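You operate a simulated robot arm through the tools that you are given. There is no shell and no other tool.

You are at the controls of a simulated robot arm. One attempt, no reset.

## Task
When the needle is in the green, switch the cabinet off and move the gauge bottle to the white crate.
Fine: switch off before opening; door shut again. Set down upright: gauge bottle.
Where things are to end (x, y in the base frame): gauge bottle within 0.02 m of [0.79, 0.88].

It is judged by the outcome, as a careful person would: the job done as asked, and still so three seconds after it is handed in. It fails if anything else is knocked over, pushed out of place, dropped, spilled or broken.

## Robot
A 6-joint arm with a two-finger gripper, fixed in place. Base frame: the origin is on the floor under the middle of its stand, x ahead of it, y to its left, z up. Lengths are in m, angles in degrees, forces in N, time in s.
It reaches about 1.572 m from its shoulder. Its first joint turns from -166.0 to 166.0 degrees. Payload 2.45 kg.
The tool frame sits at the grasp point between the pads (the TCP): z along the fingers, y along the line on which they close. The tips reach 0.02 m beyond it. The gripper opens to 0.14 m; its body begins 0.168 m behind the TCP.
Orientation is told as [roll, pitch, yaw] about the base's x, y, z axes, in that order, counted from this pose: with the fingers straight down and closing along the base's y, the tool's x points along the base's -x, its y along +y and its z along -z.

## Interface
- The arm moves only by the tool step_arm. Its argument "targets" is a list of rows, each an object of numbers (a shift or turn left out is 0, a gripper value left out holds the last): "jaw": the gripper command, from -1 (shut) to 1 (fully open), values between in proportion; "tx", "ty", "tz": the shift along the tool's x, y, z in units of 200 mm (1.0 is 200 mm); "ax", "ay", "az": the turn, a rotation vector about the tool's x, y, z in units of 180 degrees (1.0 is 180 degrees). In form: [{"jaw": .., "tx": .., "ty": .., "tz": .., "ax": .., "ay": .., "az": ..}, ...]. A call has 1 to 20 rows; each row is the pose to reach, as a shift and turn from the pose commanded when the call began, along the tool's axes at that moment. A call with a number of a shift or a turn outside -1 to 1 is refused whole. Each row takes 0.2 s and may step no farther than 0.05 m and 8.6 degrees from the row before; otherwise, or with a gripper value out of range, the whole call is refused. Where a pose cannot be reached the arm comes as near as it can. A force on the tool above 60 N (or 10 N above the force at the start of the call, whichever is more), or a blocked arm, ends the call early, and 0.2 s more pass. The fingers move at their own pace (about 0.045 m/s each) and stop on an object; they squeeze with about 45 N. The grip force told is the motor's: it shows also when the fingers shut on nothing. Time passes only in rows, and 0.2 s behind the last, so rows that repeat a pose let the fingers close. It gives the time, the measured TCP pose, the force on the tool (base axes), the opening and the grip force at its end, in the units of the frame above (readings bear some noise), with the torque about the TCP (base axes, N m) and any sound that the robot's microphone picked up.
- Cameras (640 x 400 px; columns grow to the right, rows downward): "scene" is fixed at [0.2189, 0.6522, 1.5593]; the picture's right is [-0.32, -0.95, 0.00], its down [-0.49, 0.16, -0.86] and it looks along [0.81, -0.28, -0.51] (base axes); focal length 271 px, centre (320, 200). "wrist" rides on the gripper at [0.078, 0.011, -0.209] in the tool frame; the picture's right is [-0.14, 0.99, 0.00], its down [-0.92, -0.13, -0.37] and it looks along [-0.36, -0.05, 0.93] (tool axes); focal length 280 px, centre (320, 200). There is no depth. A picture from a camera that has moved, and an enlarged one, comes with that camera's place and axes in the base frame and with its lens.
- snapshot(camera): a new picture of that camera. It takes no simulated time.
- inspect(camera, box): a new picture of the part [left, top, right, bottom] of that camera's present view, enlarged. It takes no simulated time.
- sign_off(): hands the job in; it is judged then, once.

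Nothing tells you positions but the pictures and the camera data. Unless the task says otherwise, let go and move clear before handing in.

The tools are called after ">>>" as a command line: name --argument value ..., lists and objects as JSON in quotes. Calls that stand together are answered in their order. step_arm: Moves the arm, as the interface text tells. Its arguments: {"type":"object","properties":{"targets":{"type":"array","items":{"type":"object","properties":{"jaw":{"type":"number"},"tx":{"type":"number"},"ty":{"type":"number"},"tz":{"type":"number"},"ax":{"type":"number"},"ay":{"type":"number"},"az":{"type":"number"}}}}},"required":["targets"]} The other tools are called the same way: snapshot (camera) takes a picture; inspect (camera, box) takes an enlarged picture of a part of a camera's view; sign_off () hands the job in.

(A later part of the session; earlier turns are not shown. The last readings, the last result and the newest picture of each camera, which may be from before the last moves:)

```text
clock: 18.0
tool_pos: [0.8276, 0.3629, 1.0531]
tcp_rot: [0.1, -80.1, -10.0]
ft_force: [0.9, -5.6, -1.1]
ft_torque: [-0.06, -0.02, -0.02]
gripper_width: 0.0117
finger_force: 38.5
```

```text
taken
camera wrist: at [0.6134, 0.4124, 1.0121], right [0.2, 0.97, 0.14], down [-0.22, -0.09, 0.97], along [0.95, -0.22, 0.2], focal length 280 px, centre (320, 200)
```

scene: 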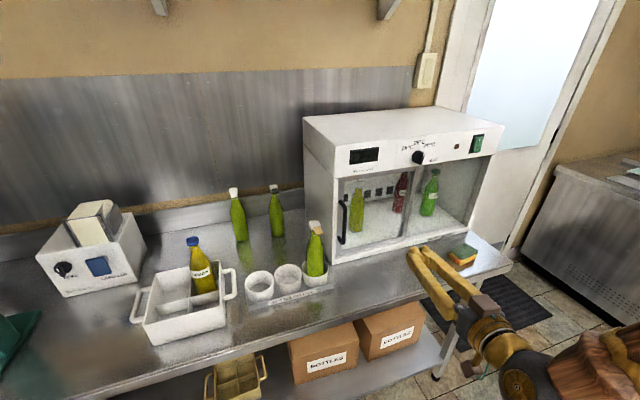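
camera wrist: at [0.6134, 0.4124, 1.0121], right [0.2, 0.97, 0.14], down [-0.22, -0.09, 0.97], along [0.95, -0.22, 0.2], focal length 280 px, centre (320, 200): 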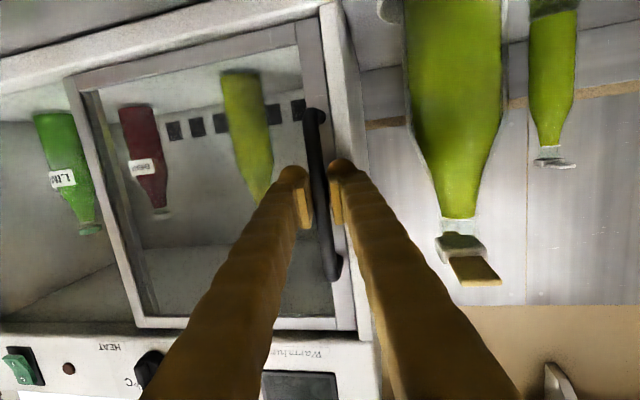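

The bar is gripped (11.7 mm). I'm trying a small slide of 2 cm to the right to test whether the door is a slider.

>>> step_arm --targets '[{"jaw": -1, "tx": -0.0008, "ty": -0.0246, "tz": 0.0043}, {"jaw": -1, "tx": -0.0015, "ty": -0.0493, "tz": 0.0086}, {"jaw": -1, "tx": -0.003, "ty": -0.0985, "tz": 0.0171}]'

>>> inspect --camera "scene" --box '[280, 150, 440, 270]'

```text
clock: 18.8
tool_pos: [0.8297, 0.3441, 1.0535]
tcp_rot: [-0.1, -80.0, -10.0]
ft_force: [-17.9, -1.2, -4.2]
ft_torque: [-0.03, 0.2, -0.04]
gripper_width: 0.0115
finger_force: 38.5
```

```text
3.33 times, centred on (360, 210) of scene
camera zoom: at [0.2189, 0.6522, 1.5593], right [-0.32, -0.95, 0.0], down [-0.49, 0.16, -0.86], along [0.81, -0.28, -0.51], focal length 903 px, centre (187, 167)
```

zoom: 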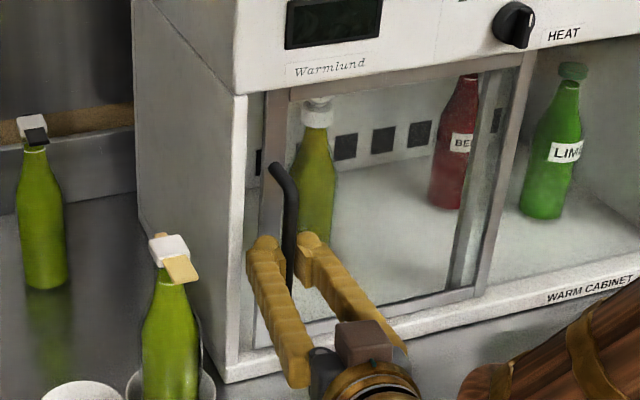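

The door does slide right freely. I'm continuing the slide by another 20 cm, relaxing slightly away from the door.

>>> step_arm --targets '[{"jaw": -1, "tx": -0.0013, "ty": -0.1, "tz": 0.0074}, {"jaw": -1, "tx": -0.0043, "ty": -0.1987, "tz": 0.0245}, {"jaw": -1, "tx": -0.0074, "ty": -0.2972, "tz": 0.0416}, {"jaw": -1, "tx": -0.0104, "ty": -0.3957, "tz": 0.0587}, {"jaw": -1, "tx": -0.0134, "ty": -0.4942, "tz": 0.0758}, {"jaw": -1, "tx": -0.0164, "ty": -0.5927, "tz": 0.0929}, {"jaw": -1, "tx": -0.0194, "ty": -0.6912, "tz": 0.11}, {"jaw": -1, "tx": -0.0225, "ty": -0.7897, "tz": 0.1271}, {"jaw": -1, "tx": -0.0255, "ty": -0.8882, "tz": 0.1442}, {"jaw": -1, "tx": -0.0285, "ty": -0.9867, "tz": 0.1613}]'

>>> snapshot --camera "scene"

>>> snapshot --camera "wrist"

```text
clock: 21.0
tool_pos: [0.829, 0.1425, 1.0528]
tcp_rot: [-0.1, -80.0, -9.8]
ft_force: [-18.1, 0.7, -4.8]
ft_torque: [0.02, 0.32, -0.06]
gripper_width: 0.0112
finger_force: 37.8
```

```text
taken
```

scene: 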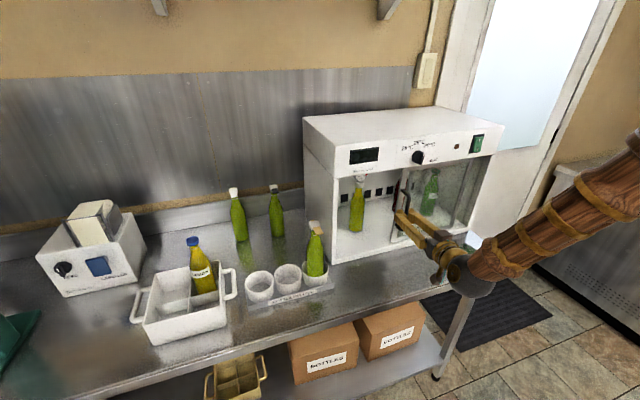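

```text
taken
camera wrist: at [0.6146, 0.1913, 1.0127], right [0.2, 0.97, 0.14], down [-0.22, -0.09, 0.97], along [0.96, -0.22, 0.2], focal length 280 px, centre (320, 200)
```

wrist: 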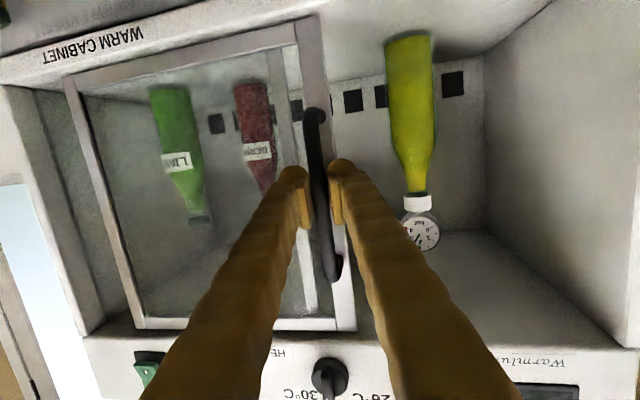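

The door is well open with the handle at y ≈ 0.14. I'll slide it another 3.5 cm for clearance, then let go of the handle and back straight off.

>>> step_arm --targets '[{"jaw": -1, "tx": -0.003, "ty": -0.0985, "tz": 0.0121}, {"jaw": -1, "tx": -0.0053, "ty": -0.172, "tz": 0.025}, {"jaw": -0.2, "tx": -0.0053, "ty": -0.172, "tz": 0.025}, {"jaw": -0.2, "tx": -0.0053, "ty": -0.172, "tz": 0.025}, {"jaw": -0.2, "tx": -0.0053, "ty": -0.172, "tz": 0.025}, {"jaw": -0.2, "tx": -0.0053, "ty": -0.172, "tz": 0.025}]'

>>> snapshot --camera "wrist"

```text
clock: 22.4
tool_pos: [0.8276, 0.1085, 1.0553]
tcp_rot: [0.1, -80.1, -10.0]
ft_force: [0.6, 0.5, -0.5]
ft_torque: [-0.02, 0.02, 0.01]
gripper_width: 0.056
finger_force: 0.1
```

```text
taken
camera wrist: at [0.6138, 0.1572, 1.0136], right [0.19, 0.97, 0.14], down [-0.22, -0.09, 0.97], along [0.96, -0.22, 0.2], focal length 280 px, centre (320, 200)
```

wrist: 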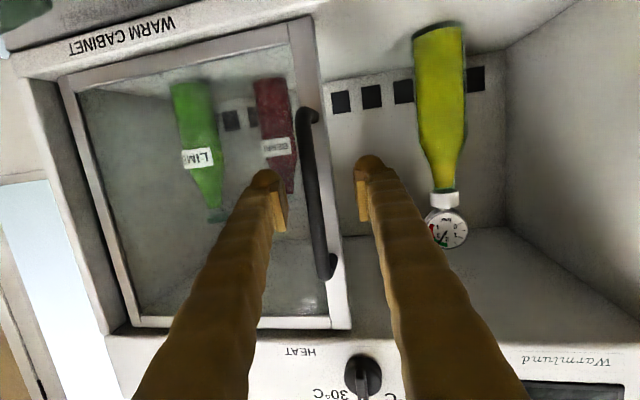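

The jaws are clear of the bar. I'm backing off, then I'll measure the gauge bottle precisely through the open door.

>>> step_arm --targets '[{"jaw": -0.2, "tz": -0.125}, {"jaw": -0.2, "tz": -0.25}, {"jaw": 0.2, "tz": -0.4}, {"jaw": 0.2, "tz": -0.6}]'

>>> snapshot --camera "wrist"

>>> snapshot --camera "scene"

>>> inspect --camera "scene" --box '[325, 160, 425, 250]'

```text
clock: 23.4
tool_pos: [0.7156, 0.1333, 1.0777]
tcp_rot: [0.1, -80.0, -10.0]
ft_force: [-0.6, 0.2, 1.1]
ft_torque: [0.01, 0.01, -0.01]
gripper_width: 0.0838
finger_force: 0.1
out of reach, approached as far as the arm can: row 4
```

```text
taken
camera wrist: at [0.5017, 0.1821, 1.0374], right [0.2, 0.97, 0.14], down [-0.22, -0.09, 0.97], along [0.96, -0.22, 0.2], focal length 280 px, centre (320, 200)
```

wrist: 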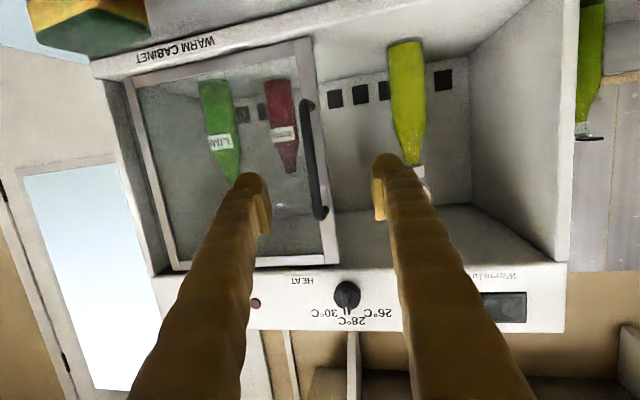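

```text
taken
```

scene: 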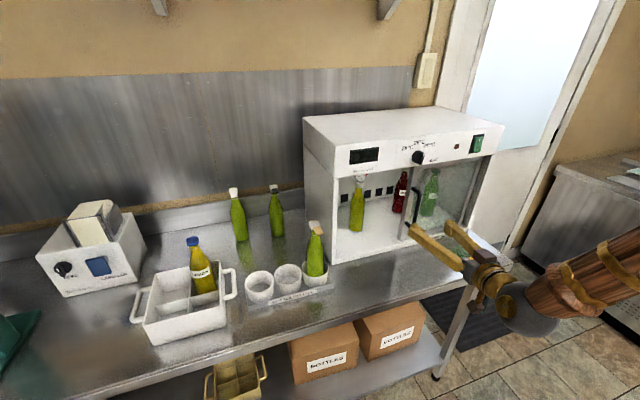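

```text
4.44 times, centred on (375, 205) of scene
camera zoom: at [0.2189, 0.6522, 1.5593], right [-0.32, -0.95, 0.0], down [-0.49, 0.16, -0.86], along [0.81, -0.28, -0.51], focal length 1204 px, centre (76, 178)
```

zoom: 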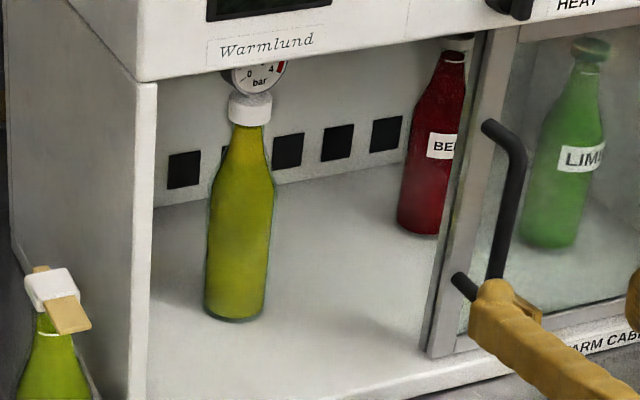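

The gauge bottle stands on the cabinet floor at about [0.999, 0.238], with base z ≈ 0.90, body about 57 mm wide and gauge top near z 1.16. I'm lining up in front of it at grasp height with the jaws opened to 10 cm.

>>> step_arm --targets '[{"jaw": 0.43, "tx": 0.065, "ty": 0.17, "tz": 0.05}, {"jaw": 0.43, "tx": 0.13, "ty": 0.34, "tz": 0.11}, {"jaw": 0.43, "tx": 0.195, "ty": 0.5, "tz": 0.19}, {"jaw": 0.43, "tx": 0.26, "ty": 0.64, "tz": 0.29}, {"jaw": 0.43, "tx": 0.3245, "ty": 0.758, "tz": 0.398}]'

>>> snapshot --camera "wrist"

>>> inspect --camera "scene" --box '[300, 150, 460, 280]'

```text
clock: 24.6
tool_pos: [0.8097, 0.2704, 1.0016]
tcp_rot: [0.1, -80.2, -10.0]
ft_force: [-0.2, 0.2, -0.5]
ft_torque: [-0.01, -0.03, -0.01]
gripper_width: 0.1003
finger_force: 0.0
```

```text
taken
camera wrist: at [0.5946, 0.3184, 0.96], right [0.19, 0.97, 0.14], down [-0.22, -0.09, 0.97], along [0.95, -0.22, 0.2], focal length 280 px, centre (320, 200)
```

wrist: 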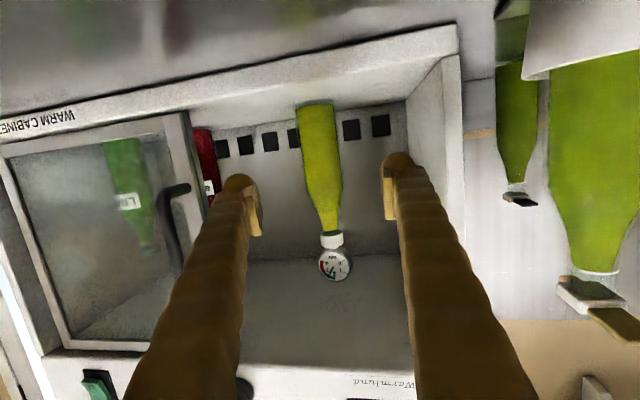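

```text
3.08 times, centred on (380, 215) of scene
camera zoom: at [0.2189, 0.6522, 1.5593], right [-0.32, -0.95, 0.0], down [-0.49, 0.16, -0.86], along [0.81, -0.28, -0.51], focal length 834 px, centre (135, 154)
```

zoom: 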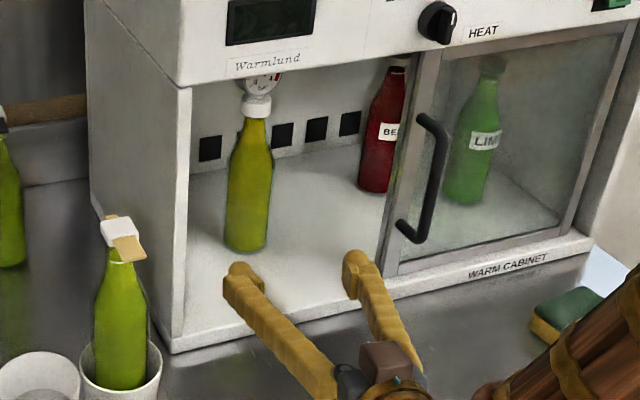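

The bottle is centred between the fingers along the approach. I'm going in slowly to put the pads around its body at z ≈ 0.995.

>>> step_arm --targets '[{"jaw": 0.43, "tx": -0.017, "tz": 0.117}, {"jaw": 0.43, "tx": -0.034, "tz": 0.234}, {"jaw": 0.43, "tx": -0.051, "tz": 0.351}, {"jaw": 0.43, "tx": -0.068, "tz": 0.468}, {"jaw": 0.43, "tx": -0.086, "tz": 0.585}, {"jaw": 0.43, "tx": -0.103, "tz": 0.702}, {"jaw": 0.43, "tx": -0.12, "tz": 0.82}, {"jaw": 0.43, "tx": -0.137, "tz": 0.9365}]'

>>> snapshot --camera "wrist"

>>> inspect --camera "scene" --box '[300, 150, 460, 280]'

```text
clock: 26.4
tool_pos: [0.9959, 0.2358, 0.9955]
tcp_rot: [0.1, -80.2, -10.2]
ft_force: [-0.3, 0.1, -0.6]
ft_torque: [-0.03, 0.0, -0.02]
gripper_width: 0.1
finger_force: 0.1
```

```text
taken
camera wrist: at [0.7799, 0.2843, 0.955], right [0.19, 0.97, 0.14], down [-0.22, -0.09, 0.97], along [0.96, -0.22, 0.2], focal length 280 px, centre (320, 200)
```

wrist: 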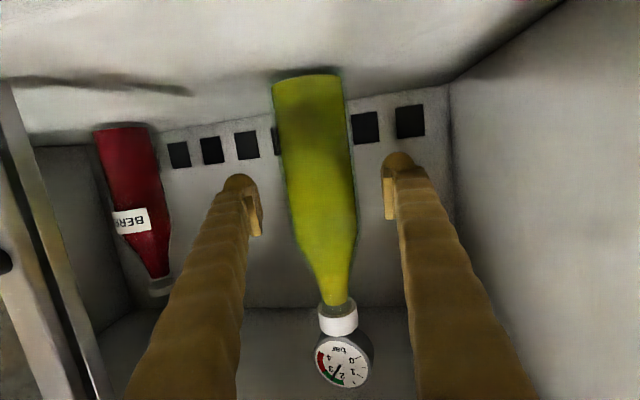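

```text
3.08 times, centred on (380, 215) of scene
camera zoom: at [0.2189, 0.6522, 1.5593], right [-0.32, -0.95, 0.0], down [-0.49, 0.16, -0.86], along [0.81, -0.28, -0.51], focal length 834 px, centre (135, 154)
```

zoom: 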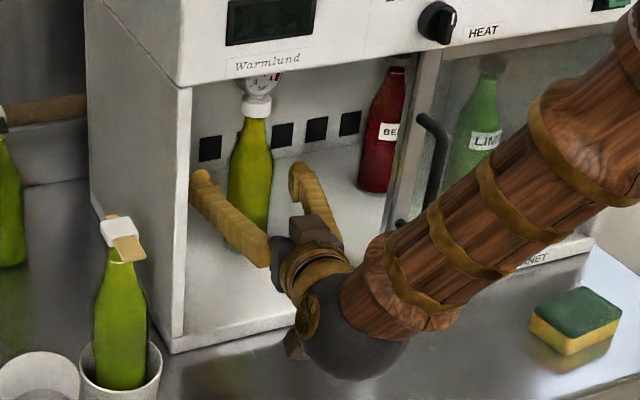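

The pads straddle the bottle body, centred. I'm closing the grip.

>>> step_arm --targets '[{"jaw": -1}, {"jaw": -1}, {"jaw": -1}, {"jaw": -1}, {"jaw": -1}]'

>>> snapshot --camera "wrist"

```text
clock: 27.6
tool_pos: [0.9938, 0.2353, 0.9971]
tcp_rot: [0.2, -80.2, -10.0]
ft_force: [1.3, 2.7, 1.9]
ft_torque: [0.04, 0.0, -0.01]
gripper_width: 0.0582
finger_force: 45.2
```

```text
taken
camera wrist: at [0.7797, 0.2845, 0.9551], right [0.19, 0.97, 0.14], down [-0.22, -0.09, 0.97], along [0.96, -0.22, 0.2], focal length 280 px, centre (320, 200)
```

wrist: 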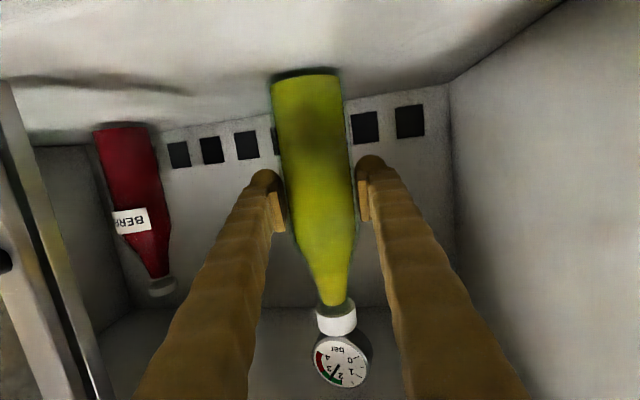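

The bottle is held (58 mm, 45 N). I'm lifting it just 18 mm, keeping the gauge below the top of the opening.

>>> step_arm --targets '[{"jaw": -1, "tx": -0.0443, "tz": -0.0078}, {"jaw": -1, "tx": -0.0886, "tz": -0.0156}]'

>>> snapshot --camera "wrist"

>>> inspect --camera "scene" --box '[320, 150, 420, 250]'

```text
clock: 28.2
tool_pos: [0.9937, 0.235, 1.0122]
tcp_rot: [-0.2, -79.9, -9.8]
ft_force: [0.9, 0.6, -6.6]
ft_torque: [0.0, 0.06, 0.02]
gripper_width: 0.0582
finger_force: 44.7
```

```text
taken
camera wrist: at [0.7796, 0.2843, 0.9713], right [0.19, 0.97, 0.13], down [-0.22, -0.09, 0.97], along [0.96, -0.22, 0.2], focal length 280 px, centre (320, 200)
```

wrist: 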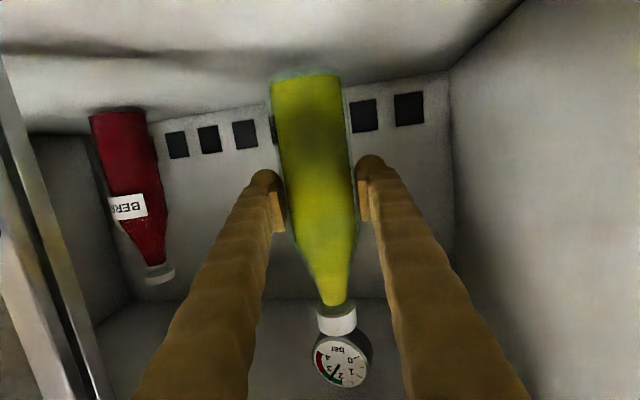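

```text
4.00 times, centred on (370, 200) of scene
camera zoom: at [0.2189, 0.6522, 1.5593], right [-0.32, -0.95, 0.0], down [-0.49, 0.16, -0.86], along [0.81, -0.28, -0.51], focal length 1084 px, centre (120, 200)
```

zoom: 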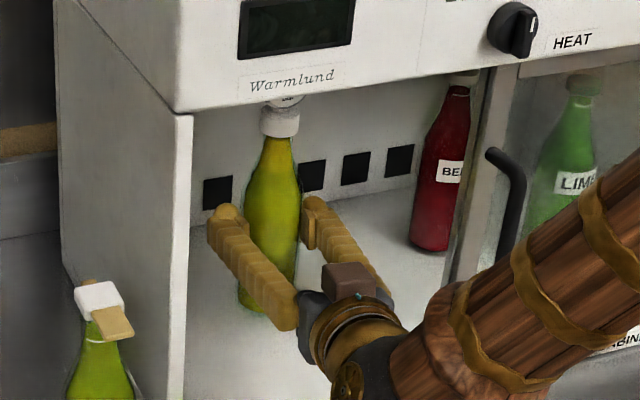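

The bottle is lifted clear of the cabinet floor and held upright. I'm drawing it straight out of the cabinet.

>>> step_arm --targets '[{"jaw": -1, "tx": 0.026, "ty": -0.0227, "tz": -0.146}, {"jaw": -1, "tx": 0.052, "ty": -0.045, "tz": -0.292}, {"jaw": -1, "tx": 0.078, "ty": -0.068, "tz": -0.438}, {"jaw": -1, "tx": 0.104, "ty": -0.09, "tz": -0.584}, {"jaw": -1, "tx": 0.13, "ty": -0.085, "tz": -0.73}, {"jaw": -1, "tx": 0.161, "ty": -0.062, "tz": -0.914}]'

>>> snapshot --camera "scene"

>>> snapshot --camera "wrist"

```text
clock: 29.6
tool_pos: [0.8103, 0.2556, 1.0121]
tcp_rot: [0.1, -80.0, -10.0]
ft_force: [-0.3, -0.4, -6.0]
ft_torque: [0.02, 0.03, 0.0]
gripper_width: 0.0581
finger_force: 44.8
```

```text
taken
```

scene: 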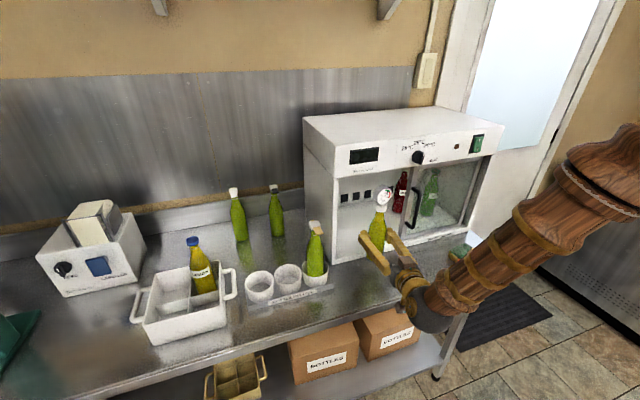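

```text
taken
camera wrist: at [0.595, 0.3051, 0.9721], right [0.19, 0.97, 0.14], down [-0.22, -0.09, 0.97], along [0.96, -0.22, 0.2], focal length 280 px, centre (320, 200)
```

wrist: 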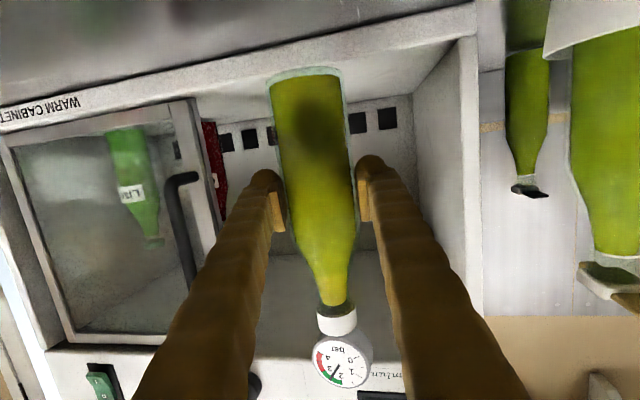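

The bottle is out of the cabinet and upright. I'm drawing it a little further back and raising it above the tops of the other bottles.

>>> step_arm --targets '[{"jaw": -1, "tx": 0.034, "ty": -0.035, "tz": -0.194}, {"jaw": -1, "tx": -0.093, "ty": 0.046, "tz": -0.334}, {"jaw": -1, "tx": -0.289, "ty": 0.096, "tz": -0.377}, {"jaw": -1, "tx": -0.484, "ty": 0.145, "tz": -0.42}, {"jaw": -1, "tx": -0.68, "ty": 0.194, "tz": -0.464}]'

>>> snapshot --camera "scene"

```text
clock: 30.8
tool_pos: [0.7509, 0.304, 1.1624]
tcp_rot: [-0.3, -80.0, -9.7]
ft_force: [0.1, -0.6, -8.2]
ft_torque: [-0.02, 0.06, 0.04]
gripper_width: 0.0581
finger_force: 44.7
```

```text
taken
```

scene: 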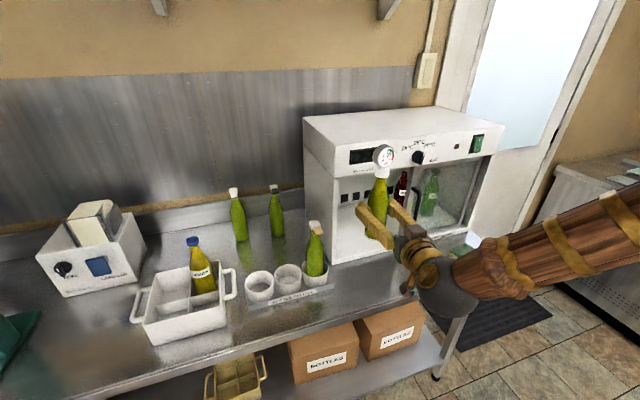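

The bottle is at z ≈ 1.16 in front of the cabinet, upright. I'm carrying it left and higher, past the holder, turning the wrist slowly toward the crate.

>>> step_arm --targets '[{"jaw": -1, "tx": -0.194, "ty": 0.0985, "tz": -0.052, "ax": -0.0137, "az": -0.0024}, {"jaw": -1, "tx": -0.354, "ty": 0.213, "tz": -0.152, "ax": -0.0273, "az": -0.0048}, {"jaw": -1, "tx": -0.417, "ty": 0.4055, "tz": -0.223, "ax": -0.041, "az": -0.0072}, {"jaw": -1, "tx": -0.4565, "ty": 0.598, "tz": -0.291, "ax": -0.0547, "az": -0.0097}, {"jaw": -1, "tx": -0.4505, "ty": 0.795, "tz": -0.325, "ax": -0.0683, "az": -0.0121}, {"jaw": -1, "tx": -0.4455, "ty": 0.9675, "tz": -0.355, "ax": -0.082, "az": -0.0145}]'

>>> snapshot --camera "scene"

```text
clock: 32.2
tool_pos: [0.7411, 0.5022, 1.2471]
tcp_rot: [-3.9, -79.3, 8.1]
ft_force: [-1.8, 0.7, -6.5]
ft_torque: [0.03, 0.06, 0.0]
gripper_width: 0.0581
finger_force: 44.9
```

```text
taken
```

scene: 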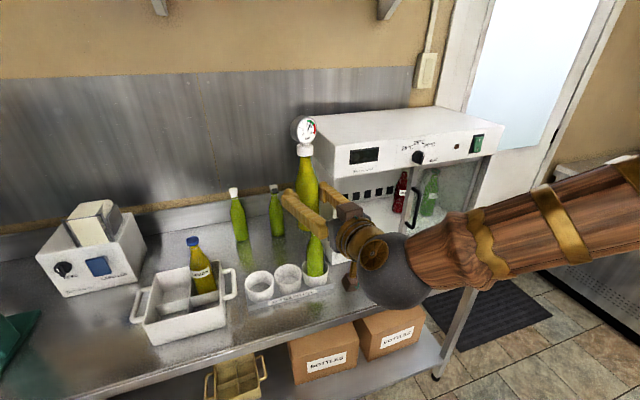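

The pose reading is about 1.5 cm short of what I commanded, so I'll hold still a moment to see if it settles before going on.

>>> step_arm --targets '[{"jaw": -1}, {"jaw": -1}]'

```text
clock: 32.8
tool_pos: [0.74, 0.5026, 1.2454]
tcp_rot: [-4.3, -79.2, 8.5]
ft_force: [-0.1, 0.0, -6.8]
ft_torque: [-0.03, 0.04, -0.05]
gripper_width: 0.0582
finger_force: 45.1
```

It holds steady about 1.5 cm low with about 1° of tilt, and the bottle is safe. I'll carry on left toward the crate at a slightly lower height and watch whether the offset clears.

>>> step_arm --targets '[{"jaw": -1, "tx": 0.0266, "ty": 0.189, "tz": 0.0216, "ax": -0.0109, "az": -0.0019}, {"jaw": -1, "tx": 0.0532, "ty": 0.378, "tz": 0.0432, "ax": -0.0219, "az": -0.0039}, {"jaw": -1, "tx": 0.0798, "ty": 0.568, "tz": 0.0648, "ax": -0.0328, "az": -0.0058}, {"jaw": -1, "tx": 0.1064, "ty": 0.757, "tz": 0.0864, "ax": -0.0438, "az": -0.0078}, {"jaw": -1, "tx": 0.133, "ty": 0.946, "tz": 0.108, "ax": -0.0547, "az": -0.0097}]'

>>> snapshot --camera "scene"

>>> snapshot --camera "wrist"

```text
clock: 34.0
tool_pos: [0.7286, 0.6967, 1.2338]
tcp_rot: [0.0, -80.2, 15.2]
ft_force: [-0.9, 0.0, -4.7]
ft_torque: [-0.02, 0.07, 0.01]
gripper_width: 0.0583
finger_force: 45.3
```

```text
taken
```

scene: 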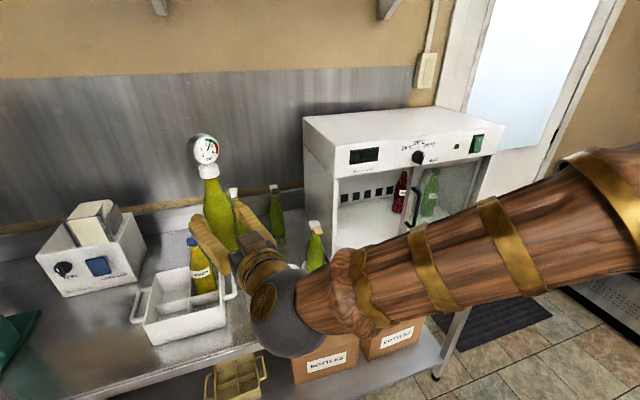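

```text
taken
camera wrist: at [0.5126, 0.6503, 1.1926], right [-0.24, 0.96, 0.14], down [-0.16, -0.18, 0.97], along [0.96, 0.21, 0.2], focal length 280 px, centre (320, 200)
```

wrist: 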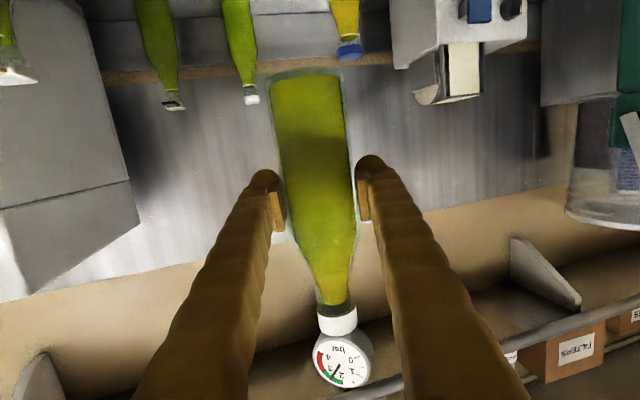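

The pose is back to exact, with the bottle upright, and the crate's front-left compartment matches the target [0.79, 0.88]. I'm moving above it now, still high.

>>> step_arm --targets '[{"jaw": -1, "tx": 0.0154, "ty": 0.161, "tz": 0.1076}, {"jaw": -1, "tx": 0.0308, "ty": 0.3216, "tz": 0.2152}, {"jaw": -1, "tx": 0.0462, "ty": 0.4824, "tz": 0.3228}, {"jaw": -1, "tx": 0.0616, "ty": 0.6432, "tz": 0.4304}, {"jaw": -1, "tx": 0.077, "ty": 0.804, "tz": 0.538}]'

>>> snapshot --camera "scene"

>>> inspect --camera "wrist" --box '[240, 60, 400, 220]'

```text
clock: 35.2
tool_pos: [0.7872, 0.8797, 1.1958]
tcp_rot: [-0.3, -80.1, 15.1]
ft_force: [0.0, -0.7, -5.1]
ft_torque: [-0.01, 0.12, 0.04]
gripper_width: 0.0581
finger_force: 44.9
```

```text
taken
```

scene: 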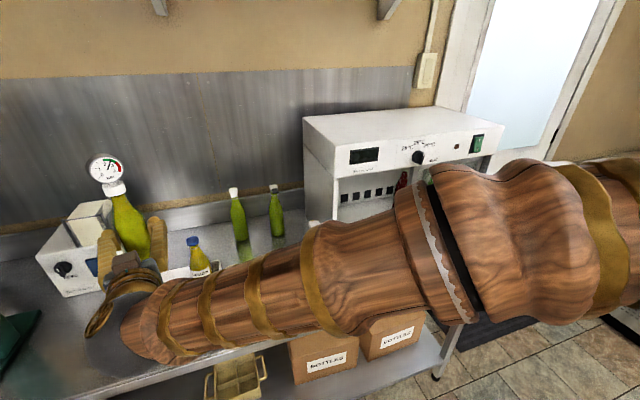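

```text
2.50 times, centred on (320, 140) of wrist
camera zoom: at [0.5724, 0.8337, 1.1557], right [-0.23, 0.96, 0.14], down [-0.16, -0.18, 0.97], along [0.96, 0.2, 0.2], focal length 701 px, centre (320, 350)
```

zoom: 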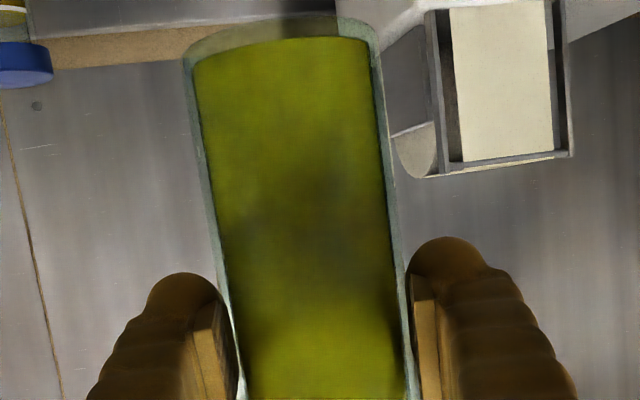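

The bottle is directly above the target area, but the forearm hides the crate from the scene camera. Before lowering I'll measure exactly where the bottle sits in the grip, so that it, and not just the grasp point, goes to the target.

>>> inspect --camera "wrist" --box '[270, 160, 370, 222]'

>>> inspect --camera "wrist" --box '[270, 280, 390, 400]'

>>> inspect --camera "scene" --box '[60, 140, 220, 260]'

>>> snapshot --camera "wrist"

```text
6.40 times, centred on (320, 191) of wrist
camera zoom: at [0.5724, 0.8337, 1.1557], right [-0.23, 0.96, 0.14], down [-0.16, -0.18, 0.97], along [0.96, 0.2, 0.2], focal length 1794 px, centre (320, 258)
```

zoom: 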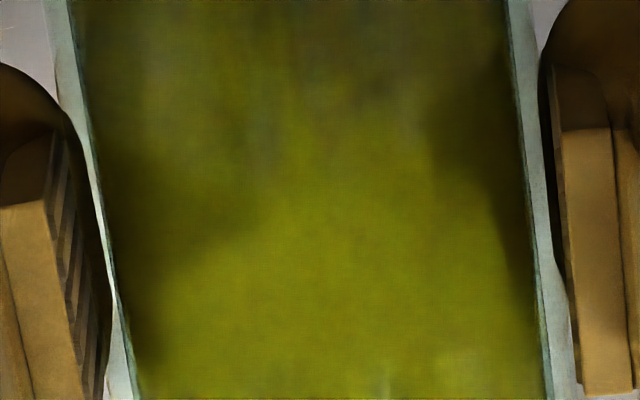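

```text
3.33 times, centred on (330, 340) of wrist
camera zoom: at [0.5724, 0.8337, 1.1557], right [-0.23, 0.96, 0.14], down [-0.16, -0.18, 0.97], along [0.96, 0.2, 0.2], focal length 935 px, centre (287, -267)
```

zoom: 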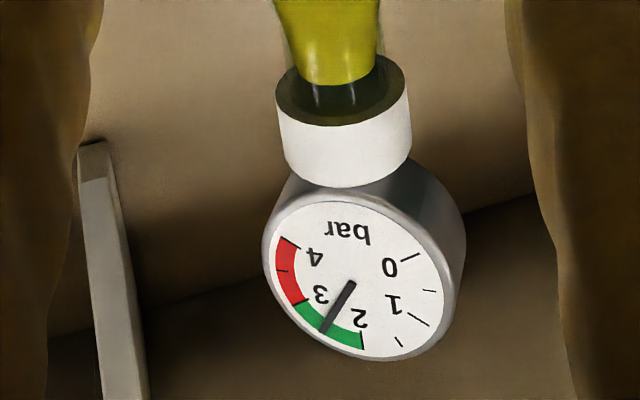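

```text
3.33 times, centred on (140, 200) of scene
camera zoom: at [0.2189, 0.6522, 1.5593], right [-0.32, -0.95, 0.0], down [-0.49, 0.16, -0.86], along [0.81, -0.28, -0.51], focal length 903 px, centre (920, 200)
```

zoom: 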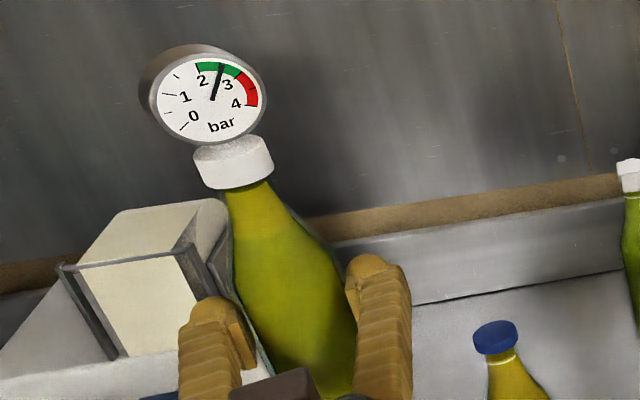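

```text
taken
camera wrist: at [0.5724, 0.8337, 1.1557], right [-0.23, 0.96, 0.14], down [-0.16, -0.18, 0.97], along [0.96, 0.2, 0.2], focal length 280 px, centre (320, 200)
```

wrist: 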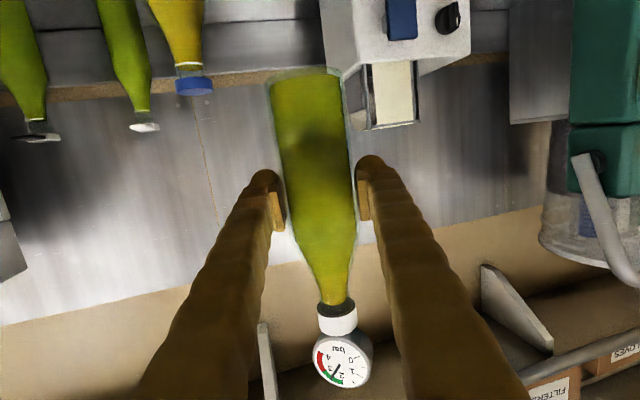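

The needle still shows about 2.5 (green), and the bottle is held about 1 cm ahead of the grasp point and upright. At this grip height the finger undersides would come level with the crate rim, so I'll first set the bottle on the clear table left of the crate (about [0.79, 1.08]) and take it again a bit higher.

>>> step_arm --targets '[{"jaw": -1, "tx": 0.0725, "ty": 0.158, "tz": 0.05, "ax": -0.0137, "az": -0.0024}, {"jaw": -1, "tx": 0.145, "ty": 0.317, "tz": 0.1, "ax": -0.0274, "az": -0.0048}, {"jaw": -1, "tx": 0.2175, "ty": 0.475, "tz": 0.15, "ax": -0.0411, "az": -0.0073}, {"jaw": -1, "tx": 0.29, "ty": 0.634, "tz": 0.2, "ax": -0.0547, "az": -0.0097}, {"jaw": -1, "tx": 0.3625, "ty": 0.792, "tz": 0.25, "ax": -0.0684, "az": -0.0121}, {"jaw": -1, "tx": 0.435, "ty": 0.9505, "tz": 0.3, "ax": -0.0821, "az": -0.0145}]'

>>> snapshot --camera "scene"

>>> snapshot --camera "wrist"

```text
clock: 36.6
tool_pos: [0.7799, 1.0751, 1.1014]
tcp_rot: [-0.3, -80.1, 30.3]
ft_force: [0.3, -0.2, -5.5]
ft_torque: [-0.05, 0.1, 0.04]
gripper_width: 0.058
finger_force: 45.1
```

```text
taken
```

scene: 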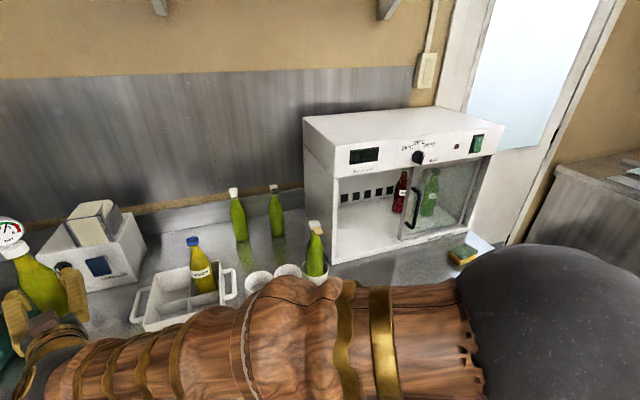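

```text
taken
camera wrist: at [0.5856, 0.974, 1.0601], right [-0.48, 0.87, 0.13], down [-0.11, -0.21, 0.97], along [0.87, 0.45, 0.2], focal length 280 px, centre (320, 200)
```

wrist: 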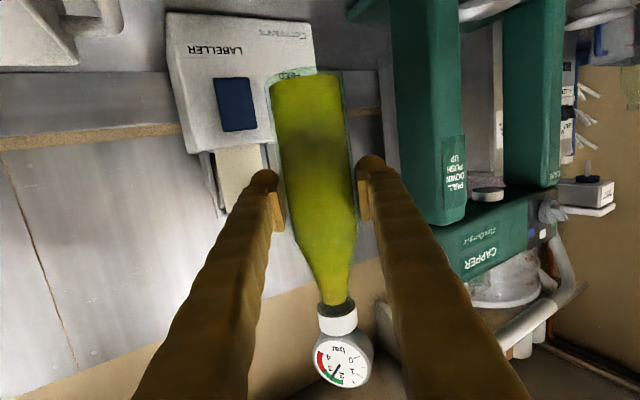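

There is clear table here, with the green capper well to the left. I'm lowering the bottle toward the table, fast at first and then in small steps.

>>> step_arm --targets '[{"jaw": -1, "tx": 0.129, "tz": 0.0228}, {"jaw": -1, "tx": 0.258, "tz": 0.0457}, {"jaw": -1, "tx": 0.387, "tz": 0.0685}, {"jaw": -1, "tx": 0.4777, "tz": 0.0844}]'

>>> snapshot --camera "wrist"

>>> inspect --camera "scene" --box '[120, 220, 260, 340]'

>>> inspect --camera "scene" --box '[0, 200, 140, 400]'

```text
clock: 37.6
tool_pos: [0.7818, 1.0727, 1.0051]
tcp_rot: [-0.4, -80.0, 30.6]
ft_force: [0.1, 0.1, -6.4]
ft_torque: [-0.05, 0.15, 0.02]
gripper_width: 0.0583
finger_force: 45.0
```

```text
taken
camera wrist: at [0.5862, 0.9726, 0.9641], right [-0.48, 0.87, 0.13], down [-0.11, -0.21, 0.97], along [0.87, 0.45, 0.2], focal length 280 px, centre (320, 200)
```

wrist: 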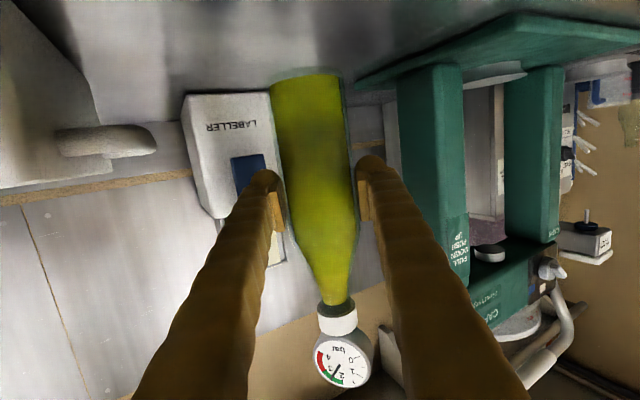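

```text
3.33 times, centred on (190, 280) of scene
camera zoom: at [0.2189, 0.6522, 1.5593], right [-0.32, -0.95, 0.0], down [-0.49, 0.16, -0.86], along [0.81, -0.28, -0.51], focal length 903 px, centre (753, -67)
```

zoom: 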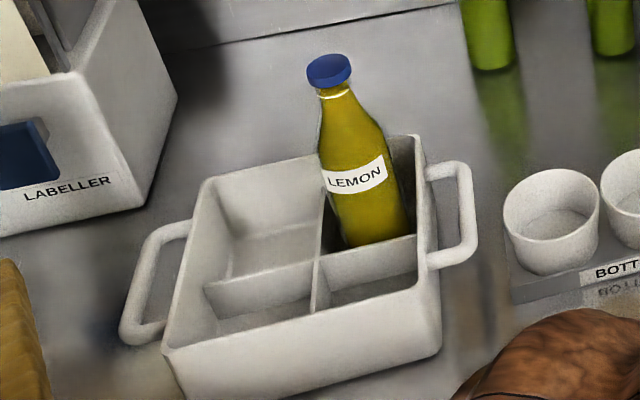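

```text
2.00 times, centred on (70, 300) of scene
camera zoom: at [0.2189, 0.6522, 1.5593], right [-0.32, -0.95, 0.0], down [-0.49, 0.16, -0.86], along [0.81, -0.28, -0.51], focal length 542 px, centre (820, 0)
```

zoom: 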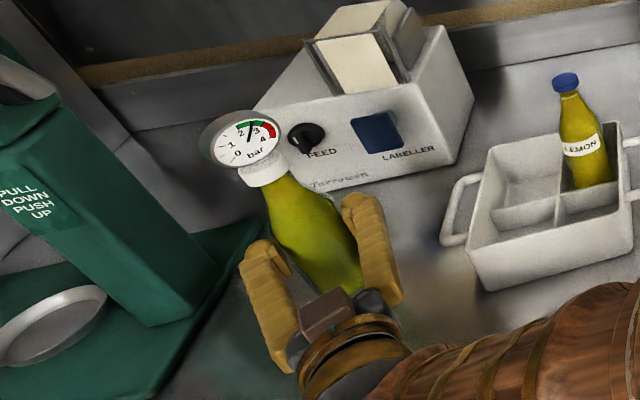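

I can see the crate well from here, and its front-left compartment centre agrees with the target. I'm lowering the bottle the last 3 cm to the table in small steps, watching the vertical force.

>>> step_arm --targets '[{"jaw": -1, "tx": 0.0345, "tz": 0.0061}, {"jaw": -1, "tx": 0.069, "tz": 0.0122}, {"jaw": -1, "tx": 0.1034, "tz": 0.0183}]'

```text
clock: 38.4
tool_pos: [0.7805, 1.0739, 0.9839]
tcp_rot: [-0.5, -80.1, 30.6]
ft_force: [0.7, 0.4, -6.6]
ft_torque: [-0.03, 0.02, 0.0]
gripper_width: 0.0583
finger_force: 44.8
```

>>> step_arm --targets '[{"jaw": -1, "tx": 0.0148, "tz": 0.0026}, {"jaw": -1, "tx": 0.0295, "tz": 0.0052}]'

>>> inspect --camera "wrist" --box '[220, 20, 420, 145]'

```text
clock: 39.0
tool_pos: [0.7814, 1.0745, 0.9786]
tcp_rot: [-0.4, -79.9, 30.4]
ft_force: [0.1, -0.4, -7.3]
ft_torque: [-0.02, 0.01, -0.01]
gripper_width: 0.0578
finger_force: 45.4
```

```text
3.20 times, centred on (320, 82) of wrist
camera zoom: at [0.5857, 0.9732, 0.9372], right [-0.48, 0.87, 0.13], down [-0.11, -0.21, 0.97], along [0.87, 0.45, 0.2], focal length 897 px, centre (320, 576)
```

zoom: 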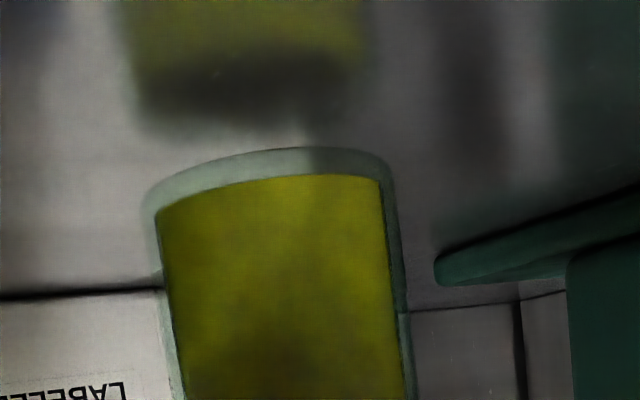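

The bottle's reflection shows the base within a couple of millimetres of the table. I'm going down in 1.5 mm steps until the weight comes off.

>>> step_arm --targets '[{"jaw": -1, "tx": 0.0074, "tz": 0.0013}, {"jaw": -1, "tx": 0.0148, "tz": 0.0026}]'

```text
clock: 39.6
tool_pos: [0.7815, 1.0731, 0.9744]
tcp_rot: [-0.4, -80.0, 30.4]
ft_force: [1.0, -0.8, -6.1]
ft_torque: [0.01, 0.0, -0.01]
gripper_width: 0.058
finger_force: 45.2
```

>>> step_arm --targets '[{"jaw": -1, "tx": 0.0074, "tz": 0.0013}, {"jaw": -1, "tx": 0.0148, "tz": 0.0026}]'

>>> inspect --camera "wrist" --box '[220, 20, 420, 145]'

```text
clock: 40.2
tool_pos: [0.7814, 1.073, 0.9723]
tcp_rot: [-0.4, -79.9, 30.3]
ft_force: [-0.3, 0.5, -6.4]
ft_torque: [-0.01, 0.04, 0.0]
gripper_width: 0.0582
finger_force: 45.3
```

```text
3.20 times, centred on (320, 82) of wrist
camera zoom: at [0.5858, 0.9732, 0.9309], right [-0.48, 0.87, 0.13], down [-0.11, -0.21, 0.97], along [0.87, 0.45, 0.2], focal length 897 px, centre (320, 576)
```

zoom: 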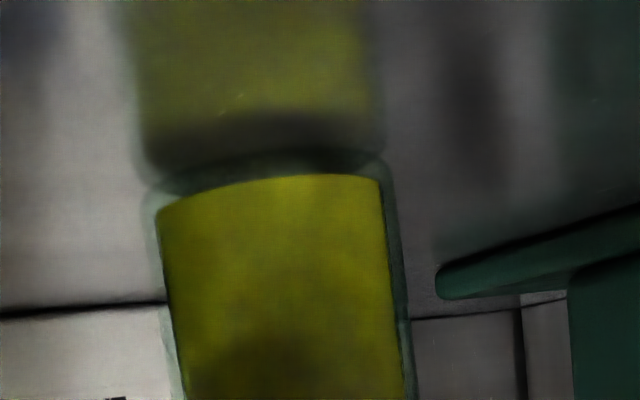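

The reflection has nearly met the base, with the full weight still on the gripper. I'm continuing down in small steps.

>>> step_arm --targets '[{"jaw": -1, "tx": 0.0074, "tz": 0.0013}, {"jaw": -1, "tx": 0.0123, "tz": 0.0022}]'

```text
clock: 40.8
tool_pos: [0.7819, 1.0734, 0.9717]
tcp_rot: [0.0, -80.1, 30.1]
ft_force: [-1.3, -1.9, 10.8]
ft_torque: [0.26, 0.28, 0.01]
gripper_width: 0.0582
finger_force: 44.8
```

The base is on the table (upward force at TCP z ≈ 0.972). I'm easing off slightly and opening the jaws about 13 mm on each side.

>>> step_arm --targets '[{"jaw": -1, "tx": -0.0089, "tz": -0.0016}, {"jaw": 0.0, "tx": -0.0089, "tz": -0.0016}, {"jaw": 0.2, "tx": -0.0089, "tz": -0.0016}, {"jaw": 0.2, "tx": -0.0089, "tz": -0.0016}, {"jaw": 0.2, "tx": -0.0089, "tz": -0.0016}]'

>>> snapshot --camera "wrist"

>>> inspect --camera "scene" --box '[0, 200, 140, 400]'

```text
clock: 42.0
tool_pos: [0.7826, 1.073, 0.9713]
tcp_rot: [-0.4, -79.9, 30.4]
ft_force: [-0.3, 0.0, -0.3]
ft_torque: [-0.01, 0.02, 0.01]
gripper_width: 0.0836
finger_force: 0.0
```

```text
taken
camera wrist: at [0.586, 0.9733, 0.93], right [-0.48, 0.87, 0.13], down [-0.11, -0.21, 0.97], along [0.87, 0.45, 0.2], focal length 280 px, centre (320, 200)
```

wrist: 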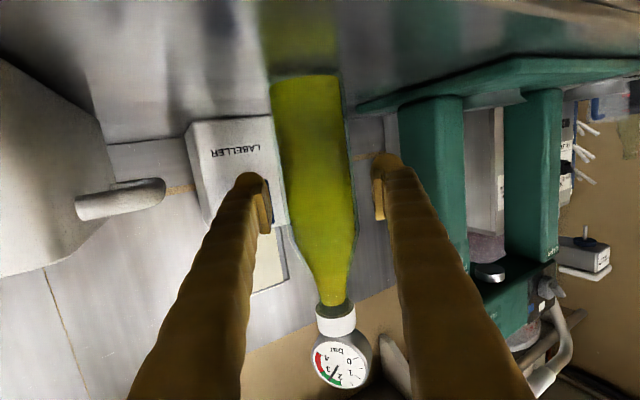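

```text
2.00 times, centred on (70, 300) of scene
camera zoom: at [0.2189, 0.6522, 1.5593], right [-0.32, -0.95, 0.0], down [-0.49, 0.16, -0.86], along [0.81, -0.28, -0.51], focal length 542 px, centre (820, 0)
```

zoom: 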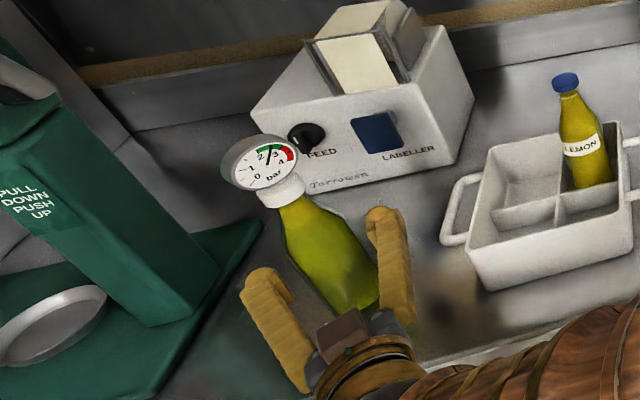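

The bottle stands free and upright. I'll measure it once unobstructed, then raise the jaws 13 mm and grip again.

>>> inspect --camera "wrist" --box '[270, 160, 370, 222]'

>>> step_arm --targets '[{"jaw": 0.2, "tx": -0.032, "tz": -0.0056}, {"jaw": 0.2, "tx": -0.064, "tz": -0.0113}, {"jaw": -1, "tx": -0.064, "tz": -0.0113}, {"jaw": -1, "tx": -0.064, "tz": -0.0113}, {"jaw": -1, "tx": -0.064, "tz": -0.0113}, {"jaw": -1, "tx": -0.064, "tz": -0.0113}]'

>>> snapshot --camera "wrist"

```text
6.40 times, centred on (320, 191) of wrist
camera zoom: at [0.586, 0.9733, 0.93], right [-0.48, 0.87, 0.13], down [-0.11, -0.21, 0.97], along [0.87, 0.45, 0.2], focal length 1794 px, centre (320, 258)
```

zoom: 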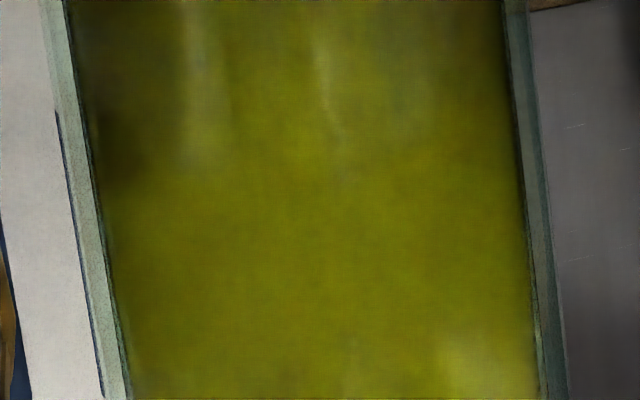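

```text
clock: 43.4
tool_pos: [0.7816, 1.0728, 0.9836]
tcp_rot: [-0.5, -79.9, 30.4]
ft_force: [-0.4, -2.3, -0.3]
ft_torque: [-0.02, 0.06, -0.03]
gripper_width: 0.0583
finger_force: 45.0
```

```text
taken
camera wrist: at [0.5859, 0.973, 0.9429], right [-0.48, 0.87, 0.13], down [-0.11, -0.21, 0.97], along [0.87, 0.45, 0.2], focal length 280 px, centre (320, 200)
```

wrist: 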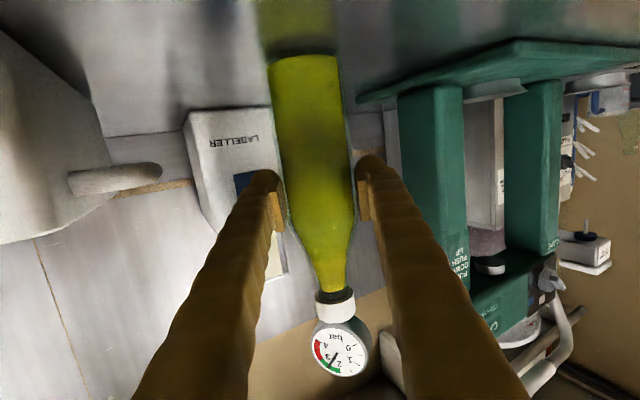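

The bottle is gripped again 12 mm higher, and unobstructed it measures only about 3 mm ahead of the grasp point. I'm lifting it clear of the crate rim.

>>> step_arm --targets '[{"jaw": -1, "tx": -0.1, "tz": -0.0176}, {"jaw": -1, "tx": -0.28, "tz": -0.0494}, {"jaw": -1, "tx": -0.47, "tz": -0.083}, {"jaw": -1, "tx": -0.66, "tz": -0.1165}, {"jaw": -1, "tx": -0.76, "tz": -0.134}]'

>>> snapshot --camera "wrist"

```text
clock: 44.6
tool_pos: [0.7818, 1.0738, 1.1369]
tcp_rot: [-0.6, -79.9, 30.7]
ft_force: [0.3, 0.1, -6.1]
ft_torque: [0.04, -0.01, 0.02]
gripper_width: 0.0583
finger_force: 45.0
```

```text
taken
camera wrist: at [0.5863, 0.9731, 1.0959], right [-0.48, 0.87, 0.13], down [-0.11, -0.21, 0.97], along [0.87, 0.45, 0.2], focal length 280 px, centre (320, 200)
```

wrist: 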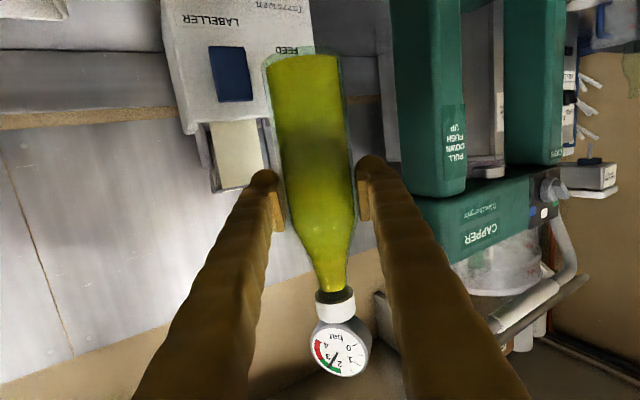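

The bottle is lifted and upright. I'm moving it back over the crate's front-left compartment.

>>> step_arm --targets '[{"jaw": -1, "tx": 0.0163, "ty": -0.1713, "tz": -0.0919, "ax": 0.0109, "az": 0.0019}, {"jaw": -1, "tx": 0.0327, "ty": -0.3426, "tz": -0.1838, "ax": 0.0219, "az": 0.0039}, {"jaw": -1, "tx": 0.049, "ty": -0.5139, "tz": -0.2757, "ax": 0.0328, "az": 0.0058}, {"jaw": -1, "tx": 0.0654, "ty": -0.6852, "tz": -0.3676, "ax": 0.0438, "az": 0.0078}, {"jaw": -1, "tx": 0.0817, "ty": -0.8565, "tz": -0.4595, "ax": 0.0547, "az": 0.0097}]'

>>> snapshot --camera "scene"

>>> snapshot --camera "wrist"

```text
clock: 45.8
tool_pos: [0.7857, 0.8778, 1.1381]
tcp_rot: [-0.5, -80.0, 20.5]
ft_force: [-1.0, 0.3, -6.4]
ft_torque: [0.0, 0.01, 0.0]
gripper_width: 0.0581
finger_force: 45.1
```

```text
taken
```

scene: 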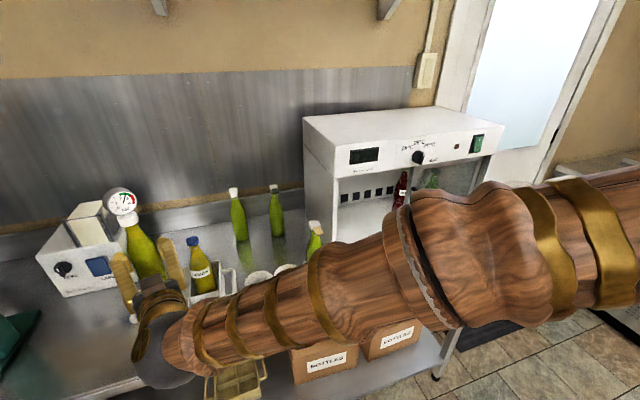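

```text
taken
camera wrist: at [0.5754, 0.8132, 1.097], right [-0.32, 0.94, 0.13], down [-0.15, -0.19, 0.97], along [0.94, 0.29, 0.2], focal length 280 px, centre (320, 200)
```

wrist: 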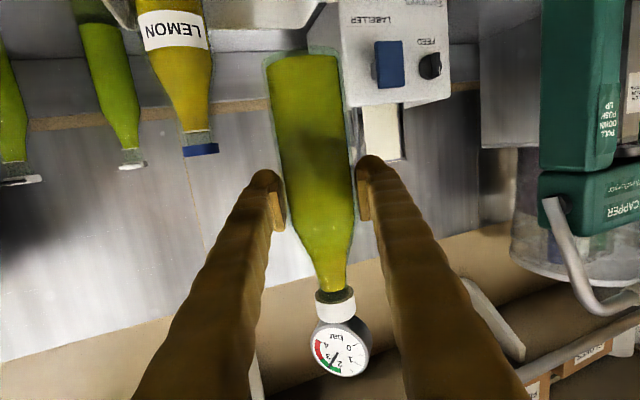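

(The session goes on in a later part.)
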